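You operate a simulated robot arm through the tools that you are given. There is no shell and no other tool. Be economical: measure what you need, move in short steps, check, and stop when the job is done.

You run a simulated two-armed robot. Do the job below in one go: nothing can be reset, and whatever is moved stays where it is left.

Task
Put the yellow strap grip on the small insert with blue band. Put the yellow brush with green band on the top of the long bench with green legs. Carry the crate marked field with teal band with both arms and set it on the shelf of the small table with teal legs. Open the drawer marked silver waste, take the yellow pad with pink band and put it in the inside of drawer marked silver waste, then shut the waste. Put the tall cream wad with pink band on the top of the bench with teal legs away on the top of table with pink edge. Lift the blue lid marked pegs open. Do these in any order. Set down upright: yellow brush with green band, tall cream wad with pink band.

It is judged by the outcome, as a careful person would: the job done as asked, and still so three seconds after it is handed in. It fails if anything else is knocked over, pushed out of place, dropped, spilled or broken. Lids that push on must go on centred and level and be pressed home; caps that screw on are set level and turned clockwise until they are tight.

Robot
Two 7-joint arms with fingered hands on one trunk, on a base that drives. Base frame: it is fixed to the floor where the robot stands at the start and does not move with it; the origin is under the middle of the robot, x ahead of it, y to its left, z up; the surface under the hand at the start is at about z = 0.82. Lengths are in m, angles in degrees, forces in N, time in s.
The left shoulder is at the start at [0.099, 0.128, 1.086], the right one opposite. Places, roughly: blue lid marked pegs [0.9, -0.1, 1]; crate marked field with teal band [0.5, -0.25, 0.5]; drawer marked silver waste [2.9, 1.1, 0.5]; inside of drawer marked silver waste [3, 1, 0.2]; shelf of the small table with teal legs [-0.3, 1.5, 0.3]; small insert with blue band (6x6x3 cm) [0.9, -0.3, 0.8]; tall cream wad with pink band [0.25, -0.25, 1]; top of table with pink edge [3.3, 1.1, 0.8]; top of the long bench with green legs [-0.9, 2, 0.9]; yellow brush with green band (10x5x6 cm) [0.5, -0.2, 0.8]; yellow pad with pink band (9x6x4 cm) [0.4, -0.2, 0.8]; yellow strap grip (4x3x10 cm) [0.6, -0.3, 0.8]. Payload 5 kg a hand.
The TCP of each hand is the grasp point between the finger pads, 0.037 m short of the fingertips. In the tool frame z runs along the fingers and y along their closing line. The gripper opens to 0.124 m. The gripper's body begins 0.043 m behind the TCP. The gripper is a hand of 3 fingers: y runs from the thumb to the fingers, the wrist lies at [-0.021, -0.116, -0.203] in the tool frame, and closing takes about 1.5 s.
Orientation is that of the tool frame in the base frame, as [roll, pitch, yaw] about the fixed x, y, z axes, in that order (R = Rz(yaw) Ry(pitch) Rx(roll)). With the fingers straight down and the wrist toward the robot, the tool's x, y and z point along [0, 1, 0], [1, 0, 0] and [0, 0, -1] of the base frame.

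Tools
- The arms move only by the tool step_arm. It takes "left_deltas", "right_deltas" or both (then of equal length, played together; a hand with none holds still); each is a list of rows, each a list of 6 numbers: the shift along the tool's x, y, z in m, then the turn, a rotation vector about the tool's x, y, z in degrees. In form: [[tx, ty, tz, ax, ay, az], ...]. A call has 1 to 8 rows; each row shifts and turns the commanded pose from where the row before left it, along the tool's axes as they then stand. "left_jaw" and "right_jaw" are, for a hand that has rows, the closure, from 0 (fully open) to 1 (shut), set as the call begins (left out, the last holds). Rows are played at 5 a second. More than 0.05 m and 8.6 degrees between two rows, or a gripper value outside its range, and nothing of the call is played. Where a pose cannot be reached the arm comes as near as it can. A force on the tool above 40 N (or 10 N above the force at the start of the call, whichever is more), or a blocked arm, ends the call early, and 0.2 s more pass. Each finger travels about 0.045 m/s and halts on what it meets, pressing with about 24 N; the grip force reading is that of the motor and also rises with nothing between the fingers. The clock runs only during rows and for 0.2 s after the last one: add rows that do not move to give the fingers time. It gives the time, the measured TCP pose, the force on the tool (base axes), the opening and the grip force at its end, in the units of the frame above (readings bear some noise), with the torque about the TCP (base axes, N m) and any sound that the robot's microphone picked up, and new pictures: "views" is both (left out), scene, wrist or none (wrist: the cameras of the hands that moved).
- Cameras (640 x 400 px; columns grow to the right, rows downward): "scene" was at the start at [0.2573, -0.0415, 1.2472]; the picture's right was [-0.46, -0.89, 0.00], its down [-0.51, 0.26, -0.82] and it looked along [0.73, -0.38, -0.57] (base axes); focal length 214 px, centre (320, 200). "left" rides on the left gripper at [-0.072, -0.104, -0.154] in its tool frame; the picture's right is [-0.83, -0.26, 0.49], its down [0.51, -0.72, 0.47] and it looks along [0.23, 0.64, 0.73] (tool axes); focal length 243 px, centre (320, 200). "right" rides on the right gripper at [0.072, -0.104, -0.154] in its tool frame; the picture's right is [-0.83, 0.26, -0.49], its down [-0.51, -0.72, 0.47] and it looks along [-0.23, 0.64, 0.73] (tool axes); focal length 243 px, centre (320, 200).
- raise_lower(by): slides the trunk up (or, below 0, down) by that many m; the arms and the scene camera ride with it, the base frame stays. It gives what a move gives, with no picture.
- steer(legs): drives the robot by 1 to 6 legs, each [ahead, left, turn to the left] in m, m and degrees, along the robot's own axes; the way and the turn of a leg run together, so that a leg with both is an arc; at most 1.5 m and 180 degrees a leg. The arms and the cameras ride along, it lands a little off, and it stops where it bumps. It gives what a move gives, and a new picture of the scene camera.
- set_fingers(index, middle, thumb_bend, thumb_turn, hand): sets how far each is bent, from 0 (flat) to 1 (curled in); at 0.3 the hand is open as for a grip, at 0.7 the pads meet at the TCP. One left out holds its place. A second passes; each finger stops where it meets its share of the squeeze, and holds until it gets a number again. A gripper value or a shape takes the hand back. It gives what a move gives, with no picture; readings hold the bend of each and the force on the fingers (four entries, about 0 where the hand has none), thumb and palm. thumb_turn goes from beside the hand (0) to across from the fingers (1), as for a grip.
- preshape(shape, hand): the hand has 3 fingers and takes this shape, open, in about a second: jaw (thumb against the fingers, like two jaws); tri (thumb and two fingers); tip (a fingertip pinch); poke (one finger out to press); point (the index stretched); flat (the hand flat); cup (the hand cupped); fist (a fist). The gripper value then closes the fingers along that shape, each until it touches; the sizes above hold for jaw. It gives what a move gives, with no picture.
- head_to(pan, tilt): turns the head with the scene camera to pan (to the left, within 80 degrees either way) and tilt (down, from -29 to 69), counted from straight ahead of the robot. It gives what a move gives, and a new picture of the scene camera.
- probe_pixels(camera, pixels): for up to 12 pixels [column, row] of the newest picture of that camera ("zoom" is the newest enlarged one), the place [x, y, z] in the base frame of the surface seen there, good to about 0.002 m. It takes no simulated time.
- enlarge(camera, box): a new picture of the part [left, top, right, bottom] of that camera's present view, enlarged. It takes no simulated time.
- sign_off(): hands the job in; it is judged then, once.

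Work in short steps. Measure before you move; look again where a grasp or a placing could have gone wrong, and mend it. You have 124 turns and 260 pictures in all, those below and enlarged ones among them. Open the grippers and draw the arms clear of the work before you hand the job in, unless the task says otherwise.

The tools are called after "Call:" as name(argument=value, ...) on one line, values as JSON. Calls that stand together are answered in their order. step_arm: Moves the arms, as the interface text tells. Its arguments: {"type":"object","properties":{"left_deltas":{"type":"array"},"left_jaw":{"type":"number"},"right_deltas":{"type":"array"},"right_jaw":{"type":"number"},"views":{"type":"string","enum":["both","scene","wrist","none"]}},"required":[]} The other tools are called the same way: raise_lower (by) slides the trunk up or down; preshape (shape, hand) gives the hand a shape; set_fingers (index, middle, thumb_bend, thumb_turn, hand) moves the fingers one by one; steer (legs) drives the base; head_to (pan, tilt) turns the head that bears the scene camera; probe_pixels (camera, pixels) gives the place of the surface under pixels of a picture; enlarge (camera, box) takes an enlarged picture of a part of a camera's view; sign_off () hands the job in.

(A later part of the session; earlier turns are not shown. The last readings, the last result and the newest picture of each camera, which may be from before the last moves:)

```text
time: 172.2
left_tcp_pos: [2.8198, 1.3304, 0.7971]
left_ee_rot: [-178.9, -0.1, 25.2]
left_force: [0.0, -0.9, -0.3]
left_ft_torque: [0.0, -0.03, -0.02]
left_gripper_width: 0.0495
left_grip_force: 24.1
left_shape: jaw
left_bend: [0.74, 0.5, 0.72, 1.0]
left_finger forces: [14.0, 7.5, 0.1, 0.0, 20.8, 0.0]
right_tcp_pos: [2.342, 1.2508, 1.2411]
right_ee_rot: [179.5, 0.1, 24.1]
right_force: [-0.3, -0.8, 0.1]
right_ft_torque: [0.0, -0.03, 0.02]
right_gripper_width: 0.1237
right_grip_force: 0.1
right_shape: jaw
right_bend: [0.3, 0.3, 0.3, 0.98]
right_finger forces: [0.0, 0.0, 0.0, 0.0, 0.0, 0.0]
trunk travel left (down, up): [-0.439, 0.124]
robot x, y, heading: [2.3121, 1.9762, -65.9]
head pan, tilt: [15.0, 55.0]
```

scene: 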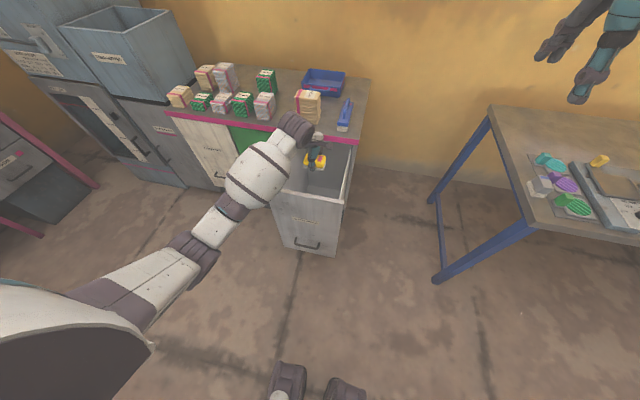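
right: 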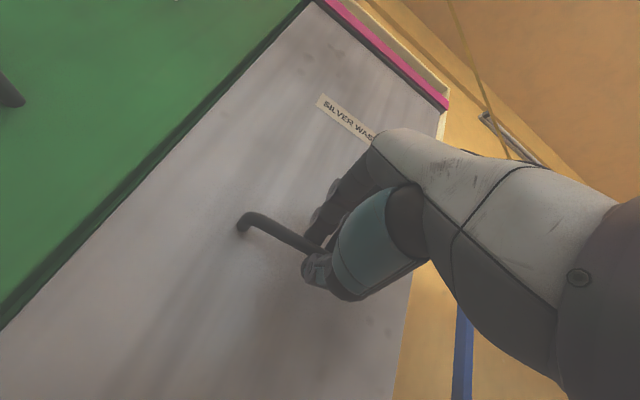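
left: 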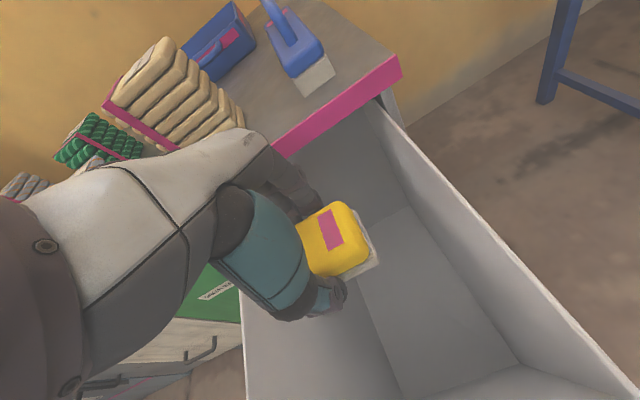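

All wads look upright. Probe the forearm height over the drawer front, then continue down.

Call:
probe_pixels(camera="scene", pixels=[[275, 195], [260, 175], [240, 205], [215, 225], [290, 130], [305, 160], [195, 260]])

Call:
step_arm(left_deltas=[[0, 0, 0.04, 0, 0, 0], [0, 0, 0.04, 0, 0, 0], [0, 0, 0.03, 0, 0, 0], [0, 0, 0, 0, 0, 0]], views="both")

```text
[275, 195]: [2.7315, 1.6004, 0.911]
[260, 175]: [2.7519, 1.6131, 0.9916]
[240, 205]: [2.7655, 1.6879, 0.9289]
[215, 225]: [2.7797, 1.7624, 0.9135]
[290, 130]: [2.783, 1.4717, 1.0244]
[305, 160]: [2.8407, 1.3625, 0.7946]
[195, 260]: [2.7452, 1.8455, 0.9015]
```

```text
time: 173.2
left_tcp_pos: [2.8191, 1.3332, 0.689]
left_ee_rot: [-179.0, -0.2, 25.1]
left_force: [0.1, -0.7, -0.8]
left_ft_torque: [-0.03, -0.02, 0.0]
left_gripper_width: 0.0497
left_grip_force: 23.7
left_shape: jaw
left_bend: [0.74, 0.5, 0.72, 1.0]
left_finger forces: [14.1, 7.4, 0.0, 0.0, 20.6, 0.0]
right_tcp_pos: [2.341, 1.2498, 1.2409]
right_ee_rot: [179.5, 0.0, 24.1]
right_force: [0.1, 0.7, 0.0]
right_ft_torque: [-0.02, 0.03, -0.01]
right_gripper_width: 0.1236
right_grip_force: 0.1
right_shape: jaw
right_bend: [0.3, 0.3, 0.3, 0.98]
right_finger forces: [0.0, 0.1, 0.1, 0.1, 0.0, 0.0]
trunk travel left (down, up): [-0.439, 0.124]
robot x, y, heading: [2.3171, 1.9766, -65.9]
head pan, tilt: [15.0, 55.0]
```

scene: 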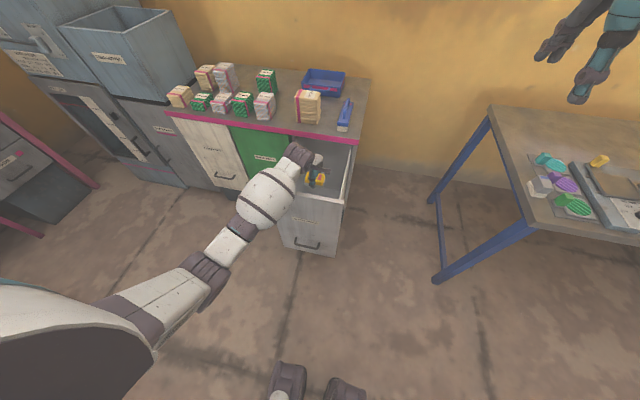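
left: 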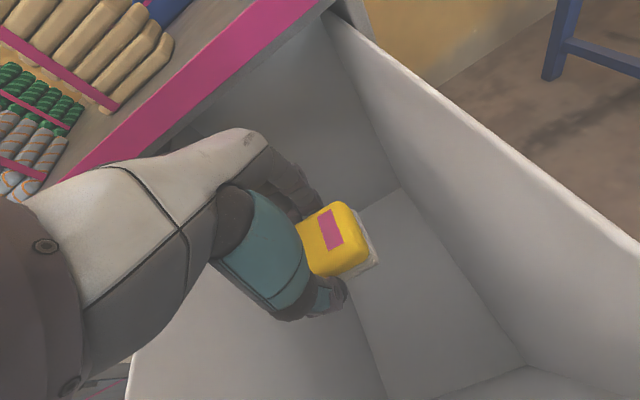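

Continue 4 cm more with the force guard on.

Call:
step_arm(left_deltas=[[0, 0, 0.02, 0, 0, 0], [0, 0, 0.02, 0, 0, 0], [0, 0, 0, 0, 0, 0]], views="scene")

Call:
enlarge(camera="scene", box=[180, 120, 380, 290])

Call:
probe_pixels(camera="zoom", pixels=[[300, 180], [270, 220], [320, 220], [245, 250], [340, 150], [310, 240], [210, 300]])

```text
time: 174.0
left_tcp_pos: [2.8216, 1.3331, 0.6471]
left_ee_rot: [-179.0, -0.2, 25.1]
left_force: [0.5, 0.3, -0.2]
left_ft_torque: [0.03, 0.0, 0.0]
left_gripper_width: 0.0496
left_grip_force: 24.0
left_shape: jaw
left_bend: [0.74, 0.5, 0.72, 1.0]
left_finger forces: [14.1, 7.4, 0.0, 0.1, 20.6, 0.0]
right_tcp_pos: [2.3418, 1.2499, 1.2414]
right_ee_rot: [179.5, 0.2, 24.1]
right_force: [0.8, 0.3, 0.3]
right_ft_torque: [0.0, -0.01, 0.0]
right_gripper_width: 0.124
right_grip_force: 0.1
right_shape: jaw
right_bend: [0.3, 0.3, 0.3, 0.98]
right_finger forces: [0.0, 0.0, 0.0, 0.0, 0.0, 0.0]
trunk travel left (down, up): [-0.439, 0.124]
robot x, y, heading: [2.3138, 1.9768, -65.9]
head pan, tilt: [15.0, 55.0]
```

scene: 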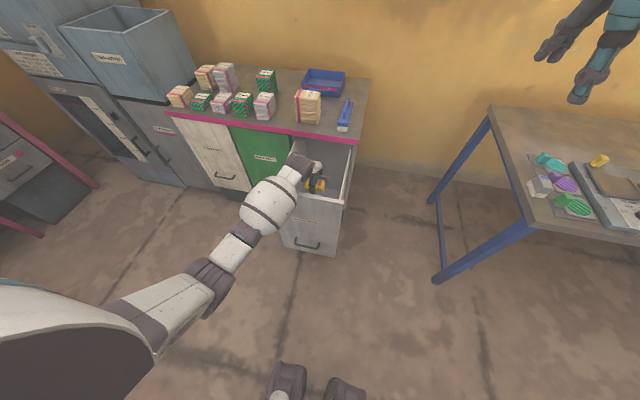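

```text
2.35 times, centred on (280, 205) of scene
```

zoom: 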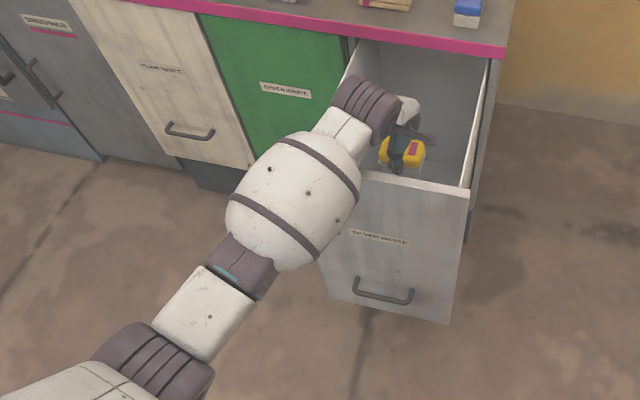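

```text
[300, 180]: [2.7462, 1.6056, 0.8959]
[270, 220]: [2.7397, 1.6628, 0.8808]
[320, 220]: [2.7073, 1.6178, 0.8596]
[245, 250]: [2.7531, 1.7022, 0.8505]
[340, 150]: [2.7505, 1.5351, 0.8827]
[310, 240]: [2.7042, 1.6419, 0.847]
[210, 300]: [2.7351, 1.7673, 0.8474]
```

One more 2 cm, then open to release the pad into the drawer.

Call:
step_arm(left_deltas=[[0, 0, 0.02, 0, 0, 0], [0, 0, 0, 0, 0, 0]], views="none")

Call:
step_arm(left_deltas=[[0, 0, 0, 0, 0, 0], [0, 0, 0, 0, 0, 0], [0, 0, 0, 0, 0, 0], [0, 0, 0, 0, 0, 0], [0, 0, 0, 0, 0, 0], [0, 0, 0, 0, 0, 0]], left_jaw=0.2, views="wrist")

```text
time: 174.6
left_tcp_pos: [2.8204, 1.3341, 0.629]
left_ee_rot: [-178.9, -0.1, 25.3]
left_force: [0.8, 0.2, -0.5]
left_ft_torque: [0.01, 0.0, 0.06]
left_gripper_width: 0.0494
left_grip_force: 23.7
left_shape: jaw
left_bend: [0.74, 0.5, 0.72, 1.0]
left_finger forces: [14.2, 7.4, 0.0, 0.0, 20.7, 0.1]
right_tcp_pos: [2.3406, 1.2497, 1.2413]
right_ee_rot: [179.5, 0.1, 24.1]
right_force: [0.3, 0.4, 0.0]
right_ft_torque: [-0.03, -0.03, -0.01]
right_gripper_width: 0.1241
right_grip_force: 0.0
right_shape: jaw
right_bend: [0.3, 0.3, 0.3, 0.98]
right_finger forces: [0.1, 0.1, 0.0, 0.0, 0.1, 0.0]
trunk travel left (down, up): [-0.439, 0.124]
robot x, y, heading: [2.3173, 1.9687, -66.0]
head pan, tilt: [15.0, 55.0]
```

```text
time: 176.0
left_tcp_pos: [2.8213, 1.3333, 0.6279]
left_ee_rot: [-178.9, -0.1, 25.2]
left_force: [1.4, 0.5, 0.3]
left_ft_torque: [-0.01, -0.01, -0.01]
left_gripper_width: 0.0987
left_grip_force: 0.0
left_shape: jaw
left_bend: [0.26, 0.34, 0.5, 0.99]
left_finger forces: [0.1, 0.0, 0.0, 0.0, 0.1, 0.0]
right_tcp_pos: [2.343, 1.2489, 1.2423]
right_ee_rot: [179.5, 0.1, 24.1]
right_force: [-0.4, -0.6, 1.1]
right_ft_torque: [-0.02, -0.01, 0.01]
right_gripper_width: 0.1239
right_grip_force: 0.0
right_shape: jaw
right_bend: [0.3, 0.3, 0.3, 0.98]
right_finger forces: [0.1, 0.0, 0.0, 0.1, 0.1, 0.0]
trunk travel left (down, up): [-0.439, 0.124]
robot x, y, heading: [2.3113, 1.9705, -65.5]
head pan, tilt: [15.0, 55.0]
```

left: 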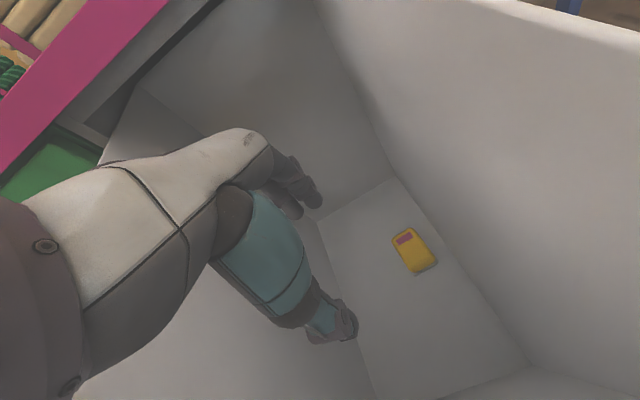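

The pad lies on the drawer floor. Raise the left hand straight out.

Call:
step_arm(left_deltas=[[0, 0, -0.045, 0, 0, 0], [0, 0, -0.045, 0, 0, 0], [0, 0, -0.045, 0, 0, 0], [0, 0, -0.045, 0, 0, 0], [0, 0, -0.045, 0, 0, 0], [0, 0, -0.045, 0, 0, 0], [0, 0, -0.045, 0, 0, 0], [0, 0, -0.045, 0, 0, 0]], views="none")

Call:
steer(legs=[[-0.45, 0, 0]])

Call:
preshape(hand="left", shape="fist")

```text
time: 177.8
left_tcp_pos: [2.8223, 1.33, 0.9894]
left_ee_rot: [-178.9, -0.2, 25.1]
left_force: [0.2, -0.5, 0.0]
left_ft_torque: [-0.03, 0.01, 0.05]
left_gripper_width: 0.0989
left_grip_force: 0.1
left_shape: jaw
left_bend: [0.26, 0.34, 0.5, 0.99]
left_finger forces: [0.0, 0.1, 0.0, 0.0, 0.0, 0.1]
right_tcp_pos: [2.3407, 1.2507, 1.2416]
right_ee_rot: [179.5, 0.1, 24.1]
right_force: [-1.0, 0.5, -0.3]
right_ft_torque: [-0.03, -0.03, 0.03]
right_gripper_width: 0.1241
right_grip_force: 0.0
right_shape: jaw
right_bend: [0.3, 0.3, 0.3, 0.98]
right_finger forces: [0.1, 0.0, 0.0, 0.1, 0.0, 0.0]
trunk travel left (down, up): [-0.439, 0.124]
robot x, y, heading: [2.3118, 1.9761, -65.9]
head pan, tilt: [15.0, 55.0]
```

```text
time: 180.6
left_tcp_pos: [2.6371, 1.739, 0.9869]
left_ee_rot: [-178.9, -0.1, 25.0]
left_force: [-1.1, -0.3, -0.8]
left_ft_torque: [0.01, -0.01, -0.01]
left_gripper_width: 0.0988
left_grip_force: 0.2
left_shape: jaw
left_bend: [0.26, 0.34, 0.5, 0.99]
left_finger forces: [0.0, 0.0, 0.1, 0.1, 0.0, 0.0]
right_tcp_pos: [2.1546, 1.6607, 1.2398]
right_ee_rot: [179.6, 0.0, 23.9]
right_force: [0.7, 0.0, 0.2]
right_ft_torque: [-0.01, 0.05, -0.02]
right_gripper_width: 0.124
right_grip_force: 0.0
right_shape: jaw
right_bend: [0.3, 0.3, 0.3, 0.98]
right_finger forces: [0.1, 0.1, 0.0, 0.0, 0.0, 0.0]
trunk travel left (down, up): [-0.439, 0.124]
robot x, y, heading: [2.1307, 2.3827, -66.1]
head pan, tilt: [15.0, 55.0]
```

scene: 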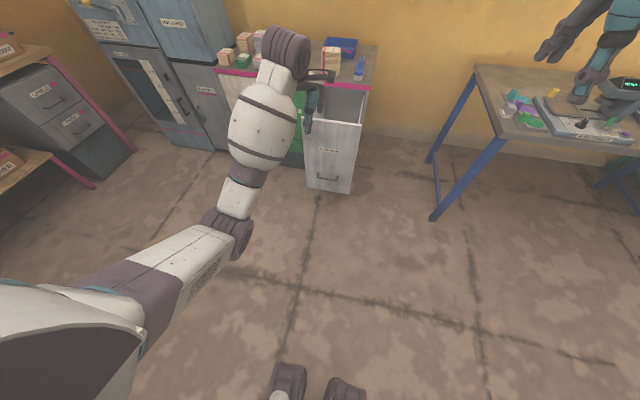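

```text
time: 181.5
left_tcp_pos: [2.6372, 1.7405, 0.9887]
left_ee_rot: [-178.9, -0.1, 24.9]
left_force: [0.2, 0.1, 0.1]
left_ft_torque: [-0.04, 0.02, 0.02]
left_gripper_width: 0.0001
left_grip_force: 0.1
left_shape: fist
left_bend: [1.0, 1.0, 0.84, 0.84]
left_finger forces: [0.1, 0.0, 0.0, 0.1, 0.1, 0.0]
right_tcp_pos: [2.154, 1.6625, 1.2426]
right_ee_rot: [179.4, 0.1, 23.9]
right_force: [-0.2, -0.5, 0.3]
right_ft_torque: [-0.02, 0.02, -0.01]
right_gripper_width: 0.1239
right_grip_force: 0.0
right_shape: jaw
right_bend: [0.3, 0.3, 0.3, 0.98]
right_finger forces: [0.1, 0.1, 0.1, 0.0, 0.1, 0.0]
trunk travel left (down, up): [-0.439, 0.124]
robot x, y, heading: [2.1287, 2.3849, -66.2]
head pan, tilt: [15.0, 55.0]
```

Lower the fist in front of the drawer front (z≈0.62) and push by driving forward.

Call:
step_arm(left_deltas=[[0, 0, 0.046, 0, 0, 0], [0, 0, 0.046, 0, 0, 0], [0, 0, 0.046, 0, 0, 0], [0, 0, 0.046, 0, 0, 0], [0, 0, 0.046, 0, 0, 0], [0, 0, 0.046, 0, 0, 0], [0, 0, 0.046, 0, 0, 0], [0, 0, 0.046, 0, 0, 0]], views="none")

Call:
steer(legs=[[0, 0, 1.5], [0.35, 0, 0]])

```text
time: 183.3
left_tcp_pos: [2.6348, 1.7453, 0.6208]
left_ee_rot: [-179.1, -0.1, 25.1]
left_force: [1.0, -0.3, 0.7]
left_ft_torque: [0.03, 0.01, -0.02]
left_gripper_width: 0.0001
left_grip_force: 0.0
left_shape: fist
left_bend: [1.0, 1.0, 0.84, 0.84]
left_finger forces: [0.1, 0.1, 0.0, 0.0, 0.0, 0.0]
right_tcp_pos: [2.1533, 1.6613, 1.2416]
right_ee_rot: [179.6, 0.1, 24.0]
right_force: [-0.1, -0.1, -0.2]
right_ft_torque: [-0.01, 0.01, 0.04]
right_gripper_width: 0.1238
right_grip_force: 0.0
right_shape: jaw
right_bend: [0.3, 0.3, 0.3, 0.98]
right_finger forces: [0.0, 0.0, 0.0, 0.0, 0.0, 0.1]
trunk travel left (down, up): [-0.439, 0.124]
robot x, y, heading: [2.1258, 2.3894, -66.1]
head pan, tilt: [15.0, 55.0]
```

```text
time: 185.9
left_tcp_pos: [2.7988, 1.4509, 0.6229]
left_ee_rot: [-178.9, -0.1, 26.5]
left_force: [-0.2, -0.4, 0.3]
left_ft_torque: [0.0, 0.0, -0.03]
left_gripper_width: 0.0
left_grip_force: 0.0
left_shape: fist
left_bend: [1.0, 1.0, 0.84, 0.84]
left_finger forces: [0.0, 0.0, 0.0, 0.1, 0.1, 0.0]
right_tcp_pos: [2.3211, 1.3535, 1.2423]
right_ee_rot: [179.5, 0.1, 25.4]
right_force: [-0.1, 0.0, 0.0]
right_ft_torque: [0.01, 0.03, -0.03]
right_gripper_width: 0.1241
right_grip_force: 0.0
right_shape: jaw
right_bend: [0.3, 0.3, 0.3, 0.98]
right_finger forces: [0.0, 0.0, 0.1, 0.0, 0.0, 0.0]
trunk travel left (down, up): [-0.439, 0.124]
robot x, y, heading: [2.2761, 2.0805, -64.5]
head pan, tilt: [15.0, 55.0]
```

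scene: 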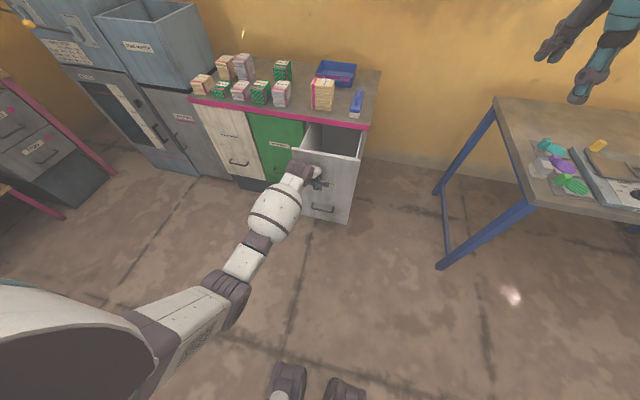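

Call:
probe_pixels(camera="scene", pixels=[[355, 158], [345, 157], [340, 190]])

Call:
steer(legs=[[0.12, 0, 0]])

```text
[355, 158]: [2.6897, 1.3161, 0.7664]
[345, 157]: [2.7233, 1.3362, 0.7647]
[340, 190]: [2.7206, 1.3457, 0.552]
```

```text
time: 187.1
left_tcp_pos: [2.8508, 1.3458, 0.6219]
left_ee_rot: [-179.0, -0.2, 26.6]
left_force: [0.1, 0.4, 0.1]
left_ft_torque: [-0.01, -0.01, -0.03]
left_gripper_width: 0.0001
left_grip_force: 0.1
left_shape: fist
left_bend: [1.0, 1.0, 0.84, 0.84]
left_finger forces: [0.0, 0.1, 0.1, 0.1, 0.1, 0.0]
right_tcp_pos: [2.3725, 1.2485, 1.2432]
right_ee_rot: [179.4, 0.0, 25.5]
right_force: [-0.3, 1.3, 0.0]
right_ft_torque: [0.0, 0.02, 0.01]
right_gripper_width: 0.1241
right_grip_force: 0.1
right_shape: jaw
right_bend: [0.3, 0.3, 0.3, 0.98]
right_finger forces: [0.1, 0.0, 0.0, 0.1, 0.0, 0.0]
trunk travel left (down, up): [-0.439, 0.124]
robot x, y, heading: [2.3251, 1.9727, -64.5]
head pan, tilt: [15.0, 55.0]
```

scene: 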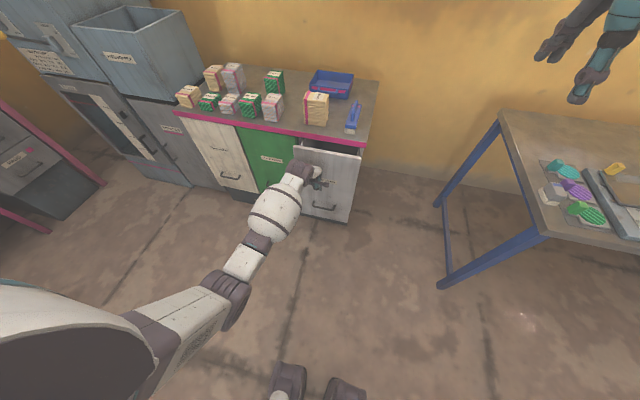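

7.5 cm remain. Push home with the arm.

Call:
step_arm(left_deltas=[[0, 0.025, 0, 0, 0, 0], [0, 0.025, 0, 0, 0, 0], [0, 0.02, 0, 0, 0, 0], [0, 0.008, 0, 0, 0, 0], [0, 0.005, 0, 0, 0, 0], [0, 0.005, 0, 0, 0, 0], [0, 0, 0, 0, 0, 0]], views="scene")

Call:
enlarge(camera="scene", box=[160, 50, 400, 230])

Call:
probe_pixels(camera="zoom", pixels=[[480, 290], [440, 220], [310, 215], [220, 200], [500, 240]])

```text
time: 188.7
left_tcp_pos: [2.8895, 1.2651, 0.6195]
left_ee_rot: [-178.9, -0.1, 26.5]
left_force: [-0.6, 0.0, 0.7]
left_ft_torque: [0.0, 0.0, 0.04]
left_gripper_width: 0.0
left_grip_force: 0.1
left_shape: fist
left_bend: [1.0, 1.0, 0.84, 0.84]
left_finger forces: [0.0, 0.0, 0.1, 0.1, 0.0, 0.0]
right_tcp_pos: [2.3735, 1.2465, 1.2412]
right_ee_rot: [179.5, 0.1, 25.5]
right_force: [0.4, -0.2, -0.1]
right_ft_torque: [0.0, 0.02, -0.02]
right_gripper_width: 0.1242
right_grip_force: 0.0
right_shape: jaw
right_bend: [0.3, 0.3, 0.3, 0.98]
right_finger forces: [0.0, 0.1, 0.0, 0.1, 0.1, 0.0]
trunk travel left (down, up): [-0.439, 0.124]
robot x, y, heading: [2.3281, 1.9706, -64.3]
head pan, tilt: [15.0, 55.0]
```

scene: 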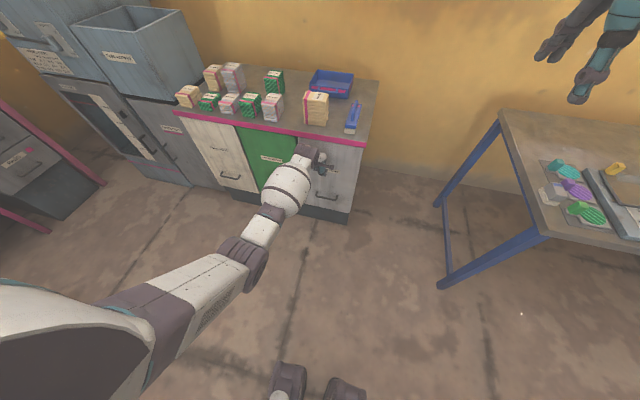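

```text
2.22 times, centred on (280, 140) of scene
```

zoom: 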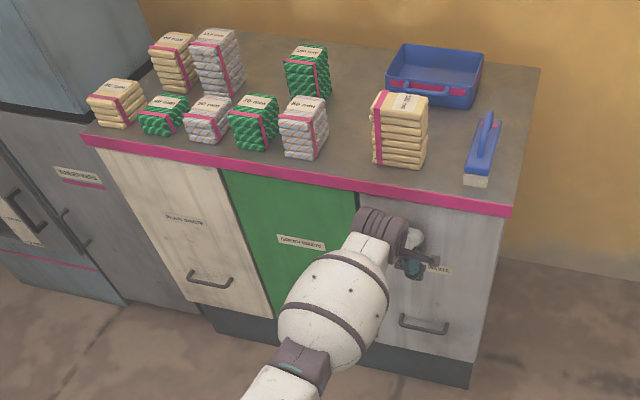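

```text
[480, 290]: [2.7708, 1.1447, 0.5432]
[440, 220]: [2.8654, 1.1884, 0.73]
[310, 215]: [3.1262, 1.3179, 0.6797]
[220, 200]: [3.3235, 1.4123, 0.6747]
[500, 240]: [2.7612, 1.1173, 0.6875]
```

The drawer front is flush with its neighbours. Retract the left hand, back off, turn left 90° and check the way back.

Call:
step_arm(left_deltas=[[0, -0.04, 0, 0, 0, 0], [0, -0.04, 0, 0, 0, 0], [0, -0.03, -0.03, 0, 0, 0], [0, 0, -0.045, 0, 0, 0], [0, 0, -0.045, 0, 0, 0], [0, 0, -0.045, 0, 0, 0], [0, 0, -0.045, 0, 0, 0], [0, 0, -0.045, 0, 0, 0]], views="none")

Call:
steer(legs=[[-0.2, 0, 0], [0, 0, 90]])

Call:
head_to(pan=78, tilt=25)

```text
time: 190.5
left_tcp_pos: [2.8453, 1.361, 0.8765]
left_ee_rot: [-178.8, -0.1, 26.6]
left_force: [0.4, -0.6, -0.1]
left_ft_torque: [-0.06, -0.01, 0.01]
left_gripper_width: 0.0001
left_grip_force: 0.0
left_shape: fist
left_bend: [1.0, 1.0, 0.84, 0.84]
left_finger forces: [0.0, 0.1, 0.0, 0.1, 0.0, 0.0]
right_tcp_pos: [2.3733, 1.2477, 1.2413]
right_ee_rot: [179.5, 0.0, 25.5]
right_force: [0.2, -0.5, -0.8]
right_ft_torque: [0.02, 0.0, 0.01]
right_gripper_width: 0.1241
right_grip_force: 0.1
right_shape: jaw
right_bend: [0.3, 0.3, 0.3, 0.98]
right_finger forces: [0.0, 0.1, 0.0, 0.0, 0.0, 0.1]
trunk travel left (down, up): [-0.439, 0.124]
robot x, y, heading: [2.328, 1.9689, -64.5]
head pan, tilt: [15.0, 55.0]
```

```text
time: 195.8
left_tcp_pos: [2.8671, 2.6472, 0.8756]
left_ee_rot: [-179.0, -0.2, 115.1]
left_force: [0.0, -0.3, 0.1]
left_ft_torque: [-0.01, -0.02, 0.03]
left_gripper_width: 0.0001
left_grip_force: 0.0
left_shape: fist
left_bend: [1.0, 1.0, 0.84, 0.84]
left_finger forces: [0.0, 0.1, 0.0, 0.1, 0.0, 0.0]
right_tcp_pos: [2.9666, 2.1744, 1.2431]
right_ee_rot: [179.5, 0.0, 114.0]
right_force: [-0.2, -0.1, 0.0]
right_ft_torque: [-0.03, -0.01, 0.01]
right_gripper_width: 0.1238
right_grip_force: 0.1
right_shape: jaw
right_bend: [0.3, 0.3, 0.3, 0.98]
right_finger forces: [0.0, 0.1, 0.0, 0.1, 0.0, 0.0]
trunk travel left (down, up): [-0.439, 0.124]
robot x, y, heading: [2.2405, 2.1478, 23.8]
head pan, tilt: [15.0, 55.0]
```

scene: 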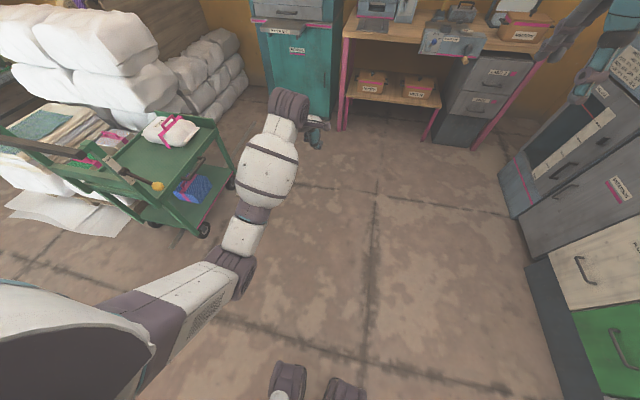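

```text
time: 197.2
left_tcp_pos: [2.8674, 2.6475, 0.8767]
left_ee_rot: [-178.9, 0.0, 114.9]
left_force: [-0.4, -0.2, 0.0]
left_ft_torque: [0.02, 0.01, 0.01]
left_gripper_width: 0.0
left_grip_force: 0.0
left_shape: fist
left_bend: [1.0, 1.0, 0.84, 0.84]
left_finger forces: [0.0, 0.1, 0.0, 0.0, 0.1, 0.0]
right_tcp_pos: [2.9649, 2.1747, 1.2417]
right_ee_rot: [179.5, 0.1, 113.9]
right_force: [0.1, 1.2, 0.5]
right_ft_torque: [0.05, 0.0, -0.03]
right_gripper_width: 0.1238
right_grip_force: 0.1
right_shape: jaw
right_bend: [0.3, 0.3, 0.3, 0.98]
right_finger forces: [0.0, 0.1, 0.0, 0.0, 0.1, 0.0]
trunk travel left (down, up): [-0.439, 0.124]
robot x, y, heading: [2.2424, 2.1495, 24.0]
head pan, tilt: [78.0, 25.0]
```

scene: 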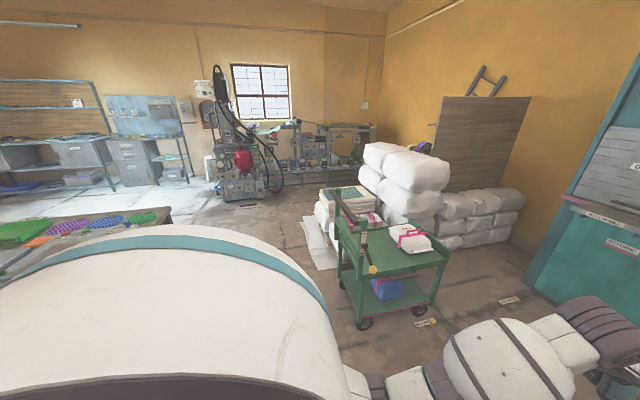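

Call:
probe_pixels(camera="scene", pixels=[[165, 215], [100, 230], [40, 262], [15, 275], [60, 225]])

Call:
steer(legs=[[-1.3, -0.2, 0]])

Call:
head_to(pan=78, tilt=40)

```text
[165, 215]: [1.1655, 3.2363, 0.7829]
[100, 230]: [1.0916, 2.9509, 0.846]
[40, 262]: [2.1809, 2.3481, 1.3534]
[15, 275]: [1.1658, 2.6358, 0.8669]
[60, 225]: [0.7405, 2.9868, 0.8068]
```

```text
time: 203.8
left_tcp_pos: [1.7602, 1.9393, 0.8763]
left_ee_rot: [-178.9, -0.1, 115.4]
left_force: [-0.4, 0.1, -1.0]
left_ft_torque: [-0.04, -0.01, -0.03]
left_gripper_width: 0.0002
left_grip_force: 0.2
left_shape: fist
left_bend: [1.0, 1.0, 0.84, 0.84]
left_finger forces: [0.0, 0.0, 0.0, 0.0, 0.0, 0.0]
right_tcp_pos: [1.864, 1.4663, 1.2404]
right_ee_rot: [179.6, 0.2, 114.3]
right_force: [0.5, -0.6, -0.3]
right_ft_torque: [0.0, 0.04, -0.03]
right_gripper_width: 0.1241
right_grip_force: 0.1
right_shape: jaw
right_bend: [0.3, 0.3, 0.3, 0.98]
right_finger forces: [0.0, 0.0, 0.0, 0.1, 0.0, 0.0]
trunk travel left (down, up): [-0.439, 0.124]
robot x, y, heading: [1.1393, 1.4378, 24.0]
head pan, tilt: [78.0, 25.0]
```

scene: 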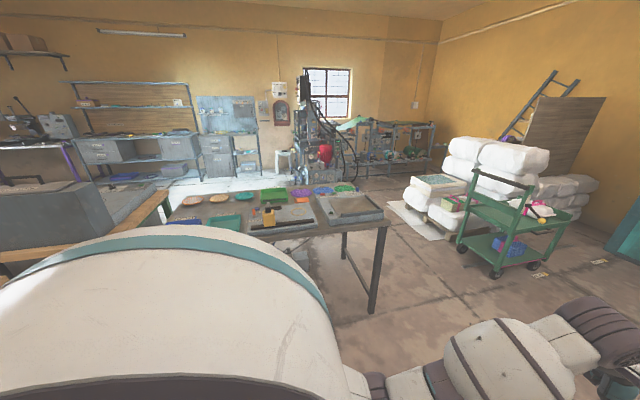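

```text
time: 204.5
left_tcp_pos: [1.7612, 1.9372, 0.877]
left_ee_rot: [-178.9, 0.0, 115.5]
left_force: [0.9, -0.4, 0.4]
left_ft_torque: [0.02, 0.04, 0.02]
left_gripper_width: 0.0
left_grip_force: 0.1
left_shape: fist
left_bend: [1.0, 1.0, 0.84, 0.84]
left_finger forces: [0.0, 0.1, 0.1, 0.0, 0.0, 0.0]
right_tcp_pos: [1.8634, 1.4651, 1.2417]
right_ee_rot: [179.5, 0.2, 114.3]
right_force: [1.3, -0.3, 0.2]
right_ft_torque: [0.03, 0.02, 0.02]
right_gripper_width: 0.1238
right_grip_force: 0.0
right_shape: jaw
right_bend: [0.3, 0.3, 0.3, 0.98]
right_finger forces: [0.0, 0.1, 0.0, 0.0, 0.0, 0.0]
trunk travel left (down, up): [-0.439, 0.124]
robot x, y, heading: [1.1422, 1.4341, 24.4]
head pan, tilt: [78.0, 40.0]
```

scene: 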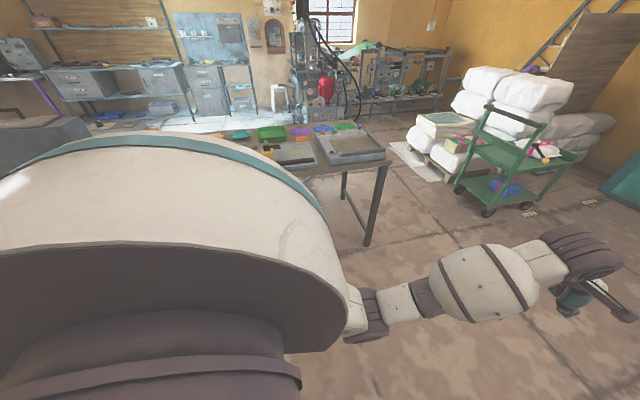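

Raise the left hand to safe height, then drive back toward the workbench and face it.

Call:
step_arm(left_deltas=[[0, 0, -0.048, 0, 0, 0], [0, 0, -0.048, 0, 0, 0], [0, 0, -0.048, 0, 0, 0], [0, 0, -0.048, 0, 0, 0], [0, 0, -0.048, 0, 0, 0], [0, 0, -0.048, 0, 0, 0], [0, 0, -0.048, 0, 0, 0]], views="none")

Call:
preshape(hand="left", shape="jaw")

Call:
steer(legs=[[-1.05, -0.05, 0], [0, 0, -88.9]])

Call:
head_to(pan=0, tilt=42)

```text
time: 206.1
left_tcp_pos: [1.7681, 1.9384, 1.2129]
left_ee_rot: [-178.8, -0.2, 115.2]
left_force: [-0.7, 0.1, -0.1]
left_ft_torque: [0.04, 0.02, -0.05]
left_gripper_width: 0.0
left_grip_force: 0.1
left_shape: fist
left_bend: [1.0, 1.0, 0.84, 0.84]
left_finger forces: [0.0, 0.1, 0.1, 0.0, 0.0, 0.1]
right_tcp_pos: [1.8632, 1.4646, 1.2418]
right_ee_rot: [179.4, 0.0, 114.3]
right_force: [-0.5, 0.1, -0.5]
right_ft_torque: [0.05, 0.01, 0.02]
right_gripper_width: 0.124
right_grip_force: 0.0
right_shape: jaw
right_bend: [0.3, 0.3, 0.3, 0.98]
right_finger forces: [0.1, 0.0, 0.0, 0.0, 0.0, 0.0]
trunk travel left (down, up): [-0.439, 0.124]
robot x, y, heading: [1.1405, 1.4333, 24.1]
head pan, tilt: [78.0, 40.0]
```

```text
time: 207.0
left_tcp_pos: [1.7688, 1.9402, 1.2111]
left_ee_rot: [-178.9, -0.1, 115.4]
left_force: [-0.7, 0.0, 0.3]
left_ft_torque: [0.01, 0.04, -0.02]
left_gripper_width: 0.1234
left_grip_force: 0.0
left_shape: jaw
left_bend: [0.3, 0.3, 0.3, 0.97]
left_finger forces: [0.0, 0.0, 0.0, 0.0, 0.0, 0.0]
right_tcp_pos: [1.8618, 1.4664, 1.2421]
right_ee_rot: [179.5, 0.2, 114.2]
right_force: [0.5, 0.9, -0.5]
right_ft_torque: [0.0, 0.0, -0.01]
right_gripper_width: 0.1242
right_grip_force: 0.1
right_shape: jaw
right_bend: [0.3, 0.3, 0.3, 0.98]
right_finger forces: [0.0, 0.1, 0.1, 0.0, 0.1, 0.1]
trunk travel left (down, up): [-0.439, 0.124]
robot x, y, heading: [1.1394, 1.437, 24.4]
head pan, tilt: [78.0, 40.0]
```

```text
time: 216.2
left_tcp_pos: [0.7288, 0.3501, 1.2113]
left_ee_rot: [-178.8, -0.1, 27.3]
left_force: [0.1, 0.2, 0.0]
left_ft_torque: [-0.04, -0.02, 0.0]
left_gripper_width: 0.1235
left_grip_force: 0.1
left_shape: jaw
left_bend: [0.3, 0.3, 0.3, 0.97]
left_finger forces: [0.0, 0.0, 0.0, 0.0, 0.1, 0.0]
right_tcp_pos: [0.2572, 0.2413, 1.2423]
right_ee_rot: [179.4, 0.2, 26.1]
right_force: [-0.5, 0.2, -0.5]
right_ft_torque: [-0.03, -0.01, 0.02]
right_gripper_width: 0.1242
right_grip_force: 0.0
right_shape: jaw
right_bend: [0.3, 0.3, 0.3, 0.98]
right_finger forces: [0.0, 0.0, 0.0, 0.0, 0.0, 0.0]
trunk travel left (down, up): [-0.439, 0.124]
robot x, y, heading: [0.2033, 0.966, -64.0]
head pan, tilt: [78.0, 40.0]
```

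scene: 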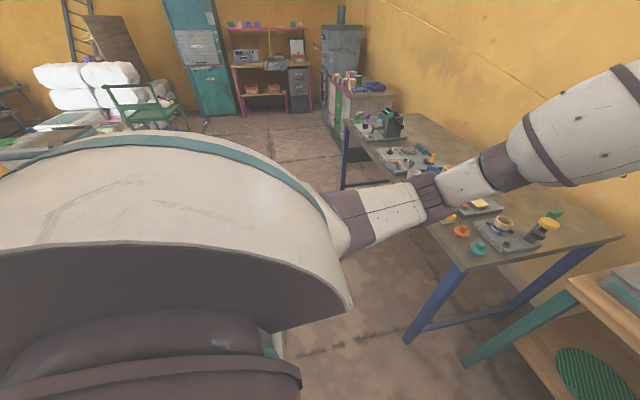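

```text
time: 217.7
left_tcp_pos: [0.7282, 0.3489, 1.2126]
left_ee_rot: [-178.8, -0.2, 27.2]
left_force: [0.0, 0.8, -0.9]
left_ft_torque: [0.02, 0.01, -0.05]
left_gripper_width: 0.1236
left_grip_force: 0.0
left_shape: jaw
left_bend: [0.3, 0.3, 0.3, 0.97]
left_finger forces: [0.0, 0.0, 0.0, 0.1, 0.0, 0.0]
right_tcp_pos: [0.2578, 0.2411, 1.2408]
right_ee_rot: [179.5, 0.1, 26.1]
right_force: [0.2, -0.4, -0.2]
right_ft_torque: [-0.01, -0.03, 0.02]
right_gripper_width: 0.1242
right_grip_force: 0.0
right_shape: jaw
right_bend: [0.3, 0.3, 0.3, 0.98]
right_finger forces: [0.0, 0.0, 0.0, 0.0, 0.0, 0.0]
trunk travel left (down, up): [-0.439, 0.124]
robot x, y, heading: [0.2051, 0.9652, -64.2]
head pan, tilt: [0.0, 42.0]
```

scene: 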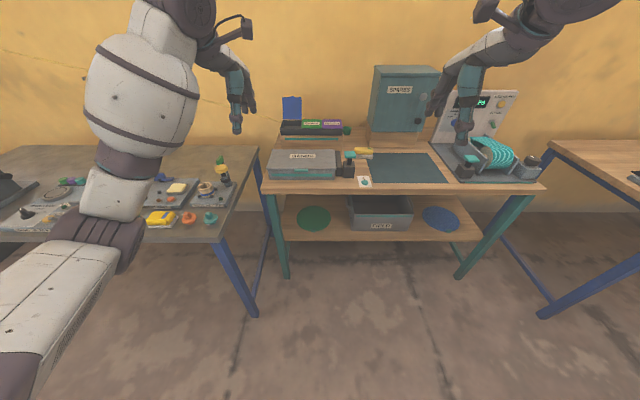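

I'm short of turns, so I combine steps. Brush centre is (0.5325,-0.2135); I'll take it with the right hand slightly left of centre to clear the cabinet. Drive in.

Call:
steer(legs=[[0.45, 0.05, 0]])

```text
time: 220.4
left_tcp_pos: [0.973, -0.0403, 1.2118]
left_ee_rot: [-179.0, -0.1, 27.1]
left_force: [-0.1, -0.6, 0.1]
left_ft_torque: [-0.03, -0.01, 0.0]
left_gripper_width: 0.1237
left_grip_force: 0.0
left_shape: jaw
left_bend: [0.3, 0.3, 0.3, 0.97]
left_finger forces: [0.0, 0.1, 0.0, 0.0, 0.0, 0.0]
right_tcp_pos: [0.5024, -0.1502, 1.2437]
right_ee_rot: [179.3, 0.1, 25.9]
right_force: [0.4, 0.2, -0.2]
right_ft_torque: [0.01, 0.01, -0.02]
right_gripper_width: 0.1243
right_grip_force: 0.0
right_shape: jaw
right_bend: [0.3, 0.3, 0.3, 0.98]
right_finger forces: [0.1, 0.0, 0.0, 0.0, 0.1, 0.0]
trunk travel left (down, up): [-0.439, 0.124]
robot x, y, heading: [0.4581, 0.5743, -63.9]
head pan, tilt: [0.0, 42.0]
```

scene: 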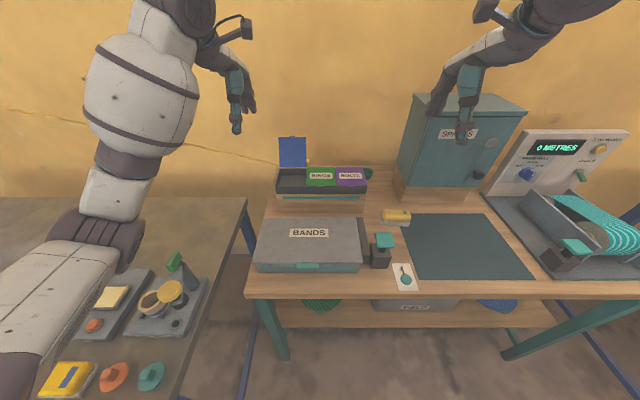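

Move over the brush and descend to 0.955.

Call:
step_arm(right_deltas=[[0.007, 0.035, 0, 0, 0, 1], [0.0074, 0.035, 0, 0, 0, 1], [0, 0, 0.048, 0, 0, 0], [0, 0, 0.048, 0, 0, 0], [0, 0, 0.048, 0, 0, 0], [0, 0, 0.048, 0, 0, 0], [0, 0, 0.048, 0, 0, 0], [0, 0, 0.048, 0, 0, 0]], right_jaw=0.25, views="wrist")

Call:
enlarge(camera="scene", box=[340, 130, 460, 260])

Call:
probe_pixels(camera="right", pixels=[[250, 240], [280, 260], [300, 280], [230, 270], [260, 220], [200, 230]])

```text
time: 222.2
left_tcp_pos: [0.9746, -0.0435, 1.21]
left_ee_rot: [-178.8, -0.2, 27.0]
left_force: [1.0, -1.4, -0.9]
left_ft_torque: [0.03, 0.01, 0.0]
left_gripper_width: 0.1235
left_grip_force: 0.0
left_shape: jaw
left_bend: [0.3, 0.3, 0.3, 0.97]
left_finger forces: [0.1, 0.0, 0.1, 0.1, 0.0, 0.0]
right_tcp_pos: [0.5468, -0.2101, 0.9514]
right_ee_rot: [179.5, 0.1, 23.8]
right_force: [-0.2, 0.3, 0.2]
right_ft_torque: [0.07, 0.0, 0.0]
right_gripper_width: 0.0932
right_grip_force: 0.1
right_shape: jaw
right_bend: [0.27, 0.36, 0.54, 0.99]
right_finger forces: [0.0, 0.0, 0.0, 0.1, 0.0, 0.0]
trunk travel left (down, up): [-0.439, 0.124]
robot x, y, heading: [0.4524, 0.5737, -63.8]
head pan, tilt: [0.0, 42.0]
```

right: 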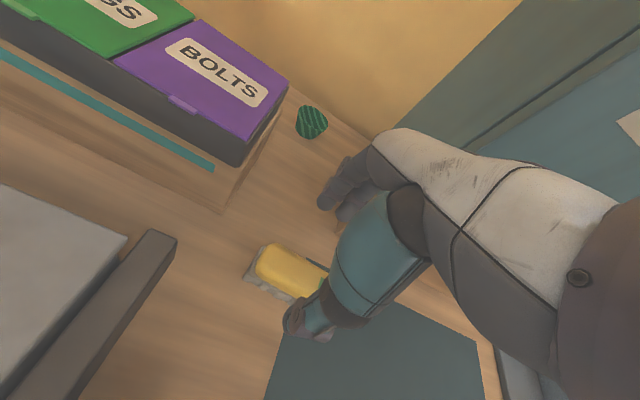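

```text
3.08 times, centred on (400, 195) of scene
```

zoom: 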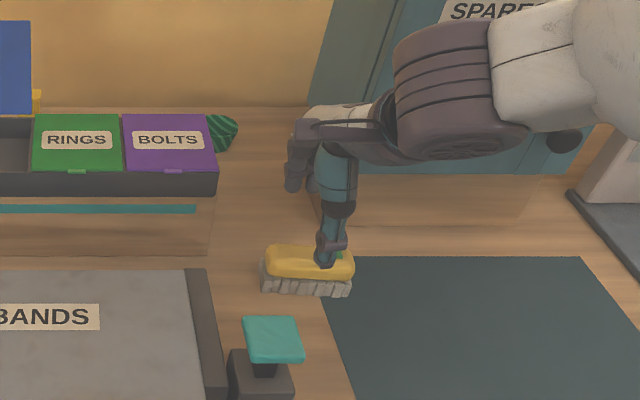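

```text
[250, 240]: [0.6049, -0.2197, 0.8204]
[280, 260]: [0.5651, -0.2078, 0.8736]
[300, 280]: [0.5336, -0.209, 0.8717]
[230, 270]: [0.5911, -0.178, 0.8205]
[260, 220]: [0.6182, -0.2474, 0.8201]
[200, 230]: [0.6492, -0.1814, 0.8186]
```

Aligned. Lower, close, and lift in sequence.

Call:
step_arm(right_deltas=[[0, 0, 0.03, 0, 0, 0], [0, 0, 0.03, 0, 0, 0], [0, 0, 0.023, 0, 0, 0], [0, 0, 0, 0, 0, 0]], views="none")

Call:
step_arm(right_deltas=[[0, 0, 0, 0, 0, 0], [0, 0, 0, 0, 0, 0], [0, 0, 0, 0, 0, 0], [0, 0, 0, 0, 0, 0], [0, 0, 0, 0, 0, 0], [0, 0, 0, 0, 0, 0], [0, 0, 0, 0, 0, 0]], right_jaw=1.0, views="none")

Call:
step_arm(right_deltas=[[0, 0, -0.02, 0, 0, 0], [0, 0, -0.04, 0, 0, 0], [0, -0.02, -0.04, 0, 0, 0], [0, -0.02, -0.045, 0, 0, 0], [0, 0, -0.045, 0, 0, 0], [0, 0, -0.045, 0, 0, 0], [0, 0, -0.045, 0, 0, 0], [0, 0, -0.045, 0, 0, 0]], views="both")

```text
time: 223.2
left_tcp_pos: [0.9739, -0.0418, 1.2119]
left_ee_rot: [-178.8, 0.0, 27.0]
left_force: [-0.2, -0.4, 0.9]
left_ft_torque: [-0.01, 0.0, 0.02]
left_gripper_width: 0.1235
left_grip_force: 0.0
left_shape: jaw
left_bend: [0.3, 0.3, 0.3, 0.97]
left_finger forces: [0.1, 0.1, 0.0, 0.0, 0.0, 0.0]
right_tcp_pos: [0.5481, -0.2098, 0.8711]
right_ee_rot: [179.5, 0.1, 23.8]
right_force: [-0.6, 0.2, 0.2]
right_ft_torque: [0.01, 0.0, 0.01]
right_gripper_width: 0.0935
right_grip_force: 0.0
right_shape: jaw
right_bend: [0.27, 0.36, 0.54, 0.99]
right_finger forces: [0.0, 0.0, 0.1, 0.0, 0.0, 0.1]
trunk travel left (down, up): [-0.439, 0.124]
robot x, y, heading: [0.4542, 0.5751, -64.0]
head pan, tilt: [0.0, 42.0]
```

```text
time: 224.8
left_tcp_pos: [0.975, -0.0412, 1.212]
left_ee_rot: [-178.9, -0.2, 27.0]
left_force: [0.0, -0.5, -0.4]
left_ft_torque: [0.01, 0.05, -0.01]
left_gripper_width: 0.1236
left_grip_force: 0.1
left_shape: jaw
left_bend: [0.3, 0.3, 0.3, 0.97]
left_finger forces: [0.0, 0.1, 0.0, 0.0, 0.1, 0.0]
right_tcp_pos: [0.5478, -0.2097, 0.8696]
right_ee_rot: [179.6, 0.1, 23.9]
right_force: [-0.3, 0.8, 0.7]
right_ft_torque: [0.03, 0.01, 0.04]
right_gripper_width: 0.0368
right_grip_force: 24.2
right_shape: jaw
right_bend: [0.74, 0.54, 0.74, 1.0]
right_finger forces: [13.5, 7.2, 0.1, 0.0, 20.8, 0.0]
trunk travel left (down, up): [-0.439, 0.124]
robot x, y, heading: [0.4534, 0.5725, -64.1]
head pan, tilt: [0.0, 42.0]
```

```text
time: 226.7
left_tcp_pos: [0.9751, -0.0408, 1.2133]
left_ee_rot: [-179.1, -0.1, 27.0]
left_force: [1.0, 0.6, 0.2]
left_ft_torque: [-0.03, -0.01, -0.01]
left_gripper_width: 0.1238
left_grip_force: 0.0
left_shape: jaw
left_bend: [0.3, 0.3, 0.3, 0.97]
left_finger forces: [0.0, 0.0, 0.1, 0.0, 0.1, 0.0]
right_tcp_pos: [0.5294, -0.1691, 1.1963]
right_ee_rot: [179.6, 0.0, 23.9]
right_force: [-0.4, 0.0, -1.1]
right_ft_torque: [0.03, 0.03, -0.03]
right_gripper_width: 0.0363
right_grip_force: 23.6
right_shape: jaw
right_bend: [0.74, 0.54, 0.74, 1.0]
right_finger forces: [13.6, 7.0, 0.1, 0.1, 20.3, 0.0]
trunk travel left (down, up): [-0.439, 0.124]
robot x, y, heading: [0.4503, 0.5741, -63.8]
head pan, tilt: [0.0, 42.0]
```

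scene: 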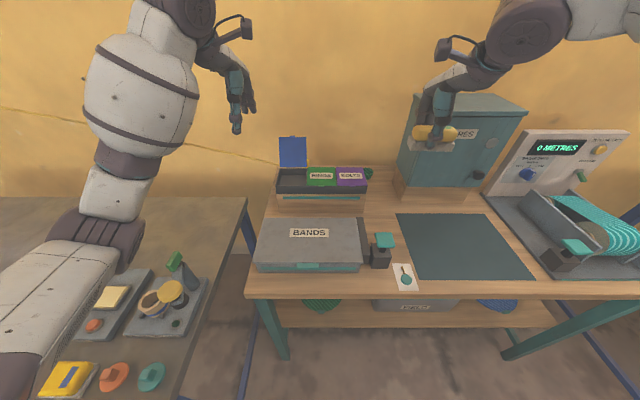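
right: 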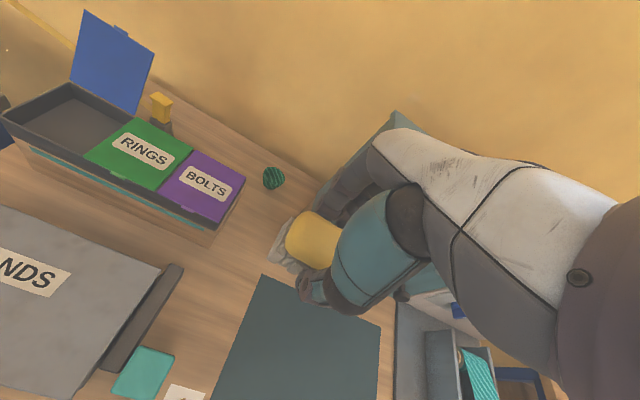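

Brush held. Raise the trunk, back off and turn around toward the long bench.

Call:
raise_lower(by=0.12)

Call:
steer(legs=[[-0.4, 0, 0], [0, 0, 100], [0, 0, 85]])

Call:
head_to(pan=0, tilt=35)

Call:
probe_pixels(camera="scene", pixels=[[320, 200], [320, 250], [320, 300], [200, 200], [440, 200], [320, 150], [200, 300], [440, 300], [250, 150], [400, 150]])

```text
time: 228.2
left_tcp_pos: [0.9738, -0.0427, 1.326]
left_ee_rot: [-178.7, -0.1, 27.1]
left_force: [0.6, -0.1, 0.0]
left_ft_torque: [0.01, 0.02, 0.01]
left_gripper_width: 0.1238
left_grip_force: 0.1
left_shape: jaw
left_bend: [0.3, 0.3, 0.3, 0.97]
left_finger forces: [0.0, 0.0, 0.0, 0.1, 0.0, 0.0]
right_tcp_pos: [0.5301, -0.1735, 1.3118]
right_ee_rot: [179.8, 0.1, 23.9]
right_force: [0.2, 0.7, -1.2]
right_ft_torque: [0.01, -0.01, 0.03]
right_gripper_width: 0.0364
right_grip_force: 24.1
right_shape: jaw
right_bend: [0.74, 0.54, 0.74, 1.0]
right_finger forces: [13.7, 7.2, 0.1, 0.0, 20.4, 0.0]
trunk travel left (down, up): [-0.559, 0.004]
robot x, y, heading: [0.4553, 0.5713, -63.8]
head pan, tilt: [0.0, 42.0]
```

```text
time: 238.4
left_tcp_pos: [-0.2841, 1.508, 1.3312]
left_ee_rot: [-178.9, -0.3, -149.1]
left_force: [0.7, -0.2, -0.2]
left_ft_torque: [0.01, -0.03, -0.02]
left_gripper_width: 0.1238
left_grip_force: 0.0
left_shape: jaw
left_bend: [0.3, 0.3, 0.3, 0.97]
left_finger forces: [0.1, 0.0, 0.1, 0.0, 0.0, 0.0]
right_tcp_pos: [0.1505, 1.6657, 1.3164]
right_ee_rot: [179.5, 0.0, -152.2]
right_force: [0.0, 0.0, -0.6]
right_ft_torque: [-0.03, -0.02, -0.01]
right_gripper_width: 0.0359
right_grip_force: 24.7
right_shape: jaw
right_bend: [0.74, 0.55, 0.74, 1.0]
right_finger forces: [13.1, 6.7, 0.0, 0.0, 19.8, 0.0]
trunk travel left (down, up): [-0.559, 0.004]
robot x, y, heading: [0.2799, 0.9301, 119.8]
head pan, tilt: [0.0, 42.0]
```

scene: 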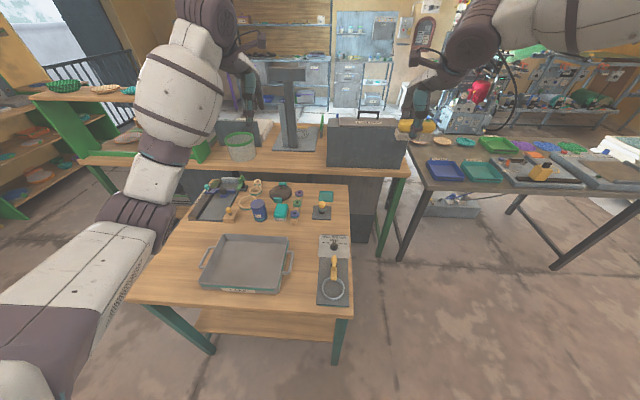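

```text
time: 239.1
left_tcp_pos: [-0.2834, 1.5092, 1.3313]
left_ee_rot: [-178.9, -0.1, -149.1]
left_force: [0.2, -0.6, -0.4]
left_ft_torque: [0.01, -0.01, 0.04]
left_gripper_width: 0.1237
left_grip_force: 0.1
left_shape: jaw
left_bend: [0.3, 0.3, 0.3, 0.97]
left_finger forces: [0.1, 0.0, 0.0, 0.1, 0.0, 0.0]
right_tcp_pos: [0.1505, 1.6675, 1.3156]
right_ee_rot: [179.5, 0.1, -152.1]
right_force: [-0.1, -1.2, -2.4]
right_ft_torque: [-0.05, 0.0, 0.02]
right_gripper_width: 0.036
right_grip_force: 24.2
right_shape: jaw
right_bend: [0.74, 0.55, 0.74, 1.0]
right_finger forces: [13.3, 6.7, 0.1, 0.1, 19.7, 0.0]
trunk travel left (down, up): [-0.559, 0.004]
robot x, y, heading: [0.2763, 0.9317, 119.8]
head pan, tilt: [0.0, 35.0]
```

scene: 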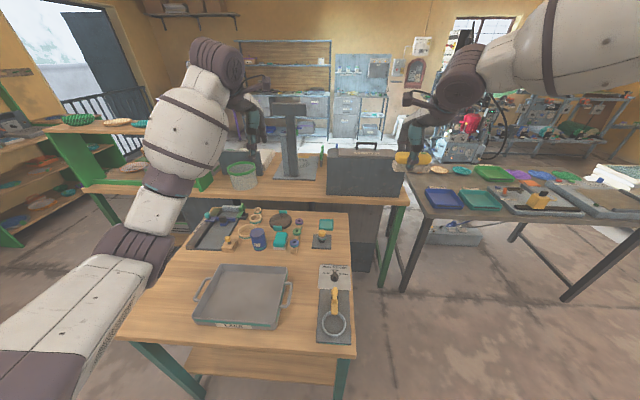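

```text
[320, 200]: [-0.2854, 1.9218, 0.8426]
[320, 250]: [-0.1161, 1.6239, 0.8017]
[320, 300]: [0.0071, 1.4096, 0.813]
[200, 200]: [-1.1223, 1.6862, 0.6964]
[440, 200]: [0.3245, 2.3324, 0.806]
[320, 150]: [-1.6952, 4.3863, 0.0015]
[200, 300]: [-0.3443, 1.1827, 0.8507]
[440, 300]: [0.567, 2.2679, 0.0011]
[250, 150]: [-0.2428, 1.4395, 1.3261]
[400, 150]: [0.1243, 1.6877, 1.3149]
```

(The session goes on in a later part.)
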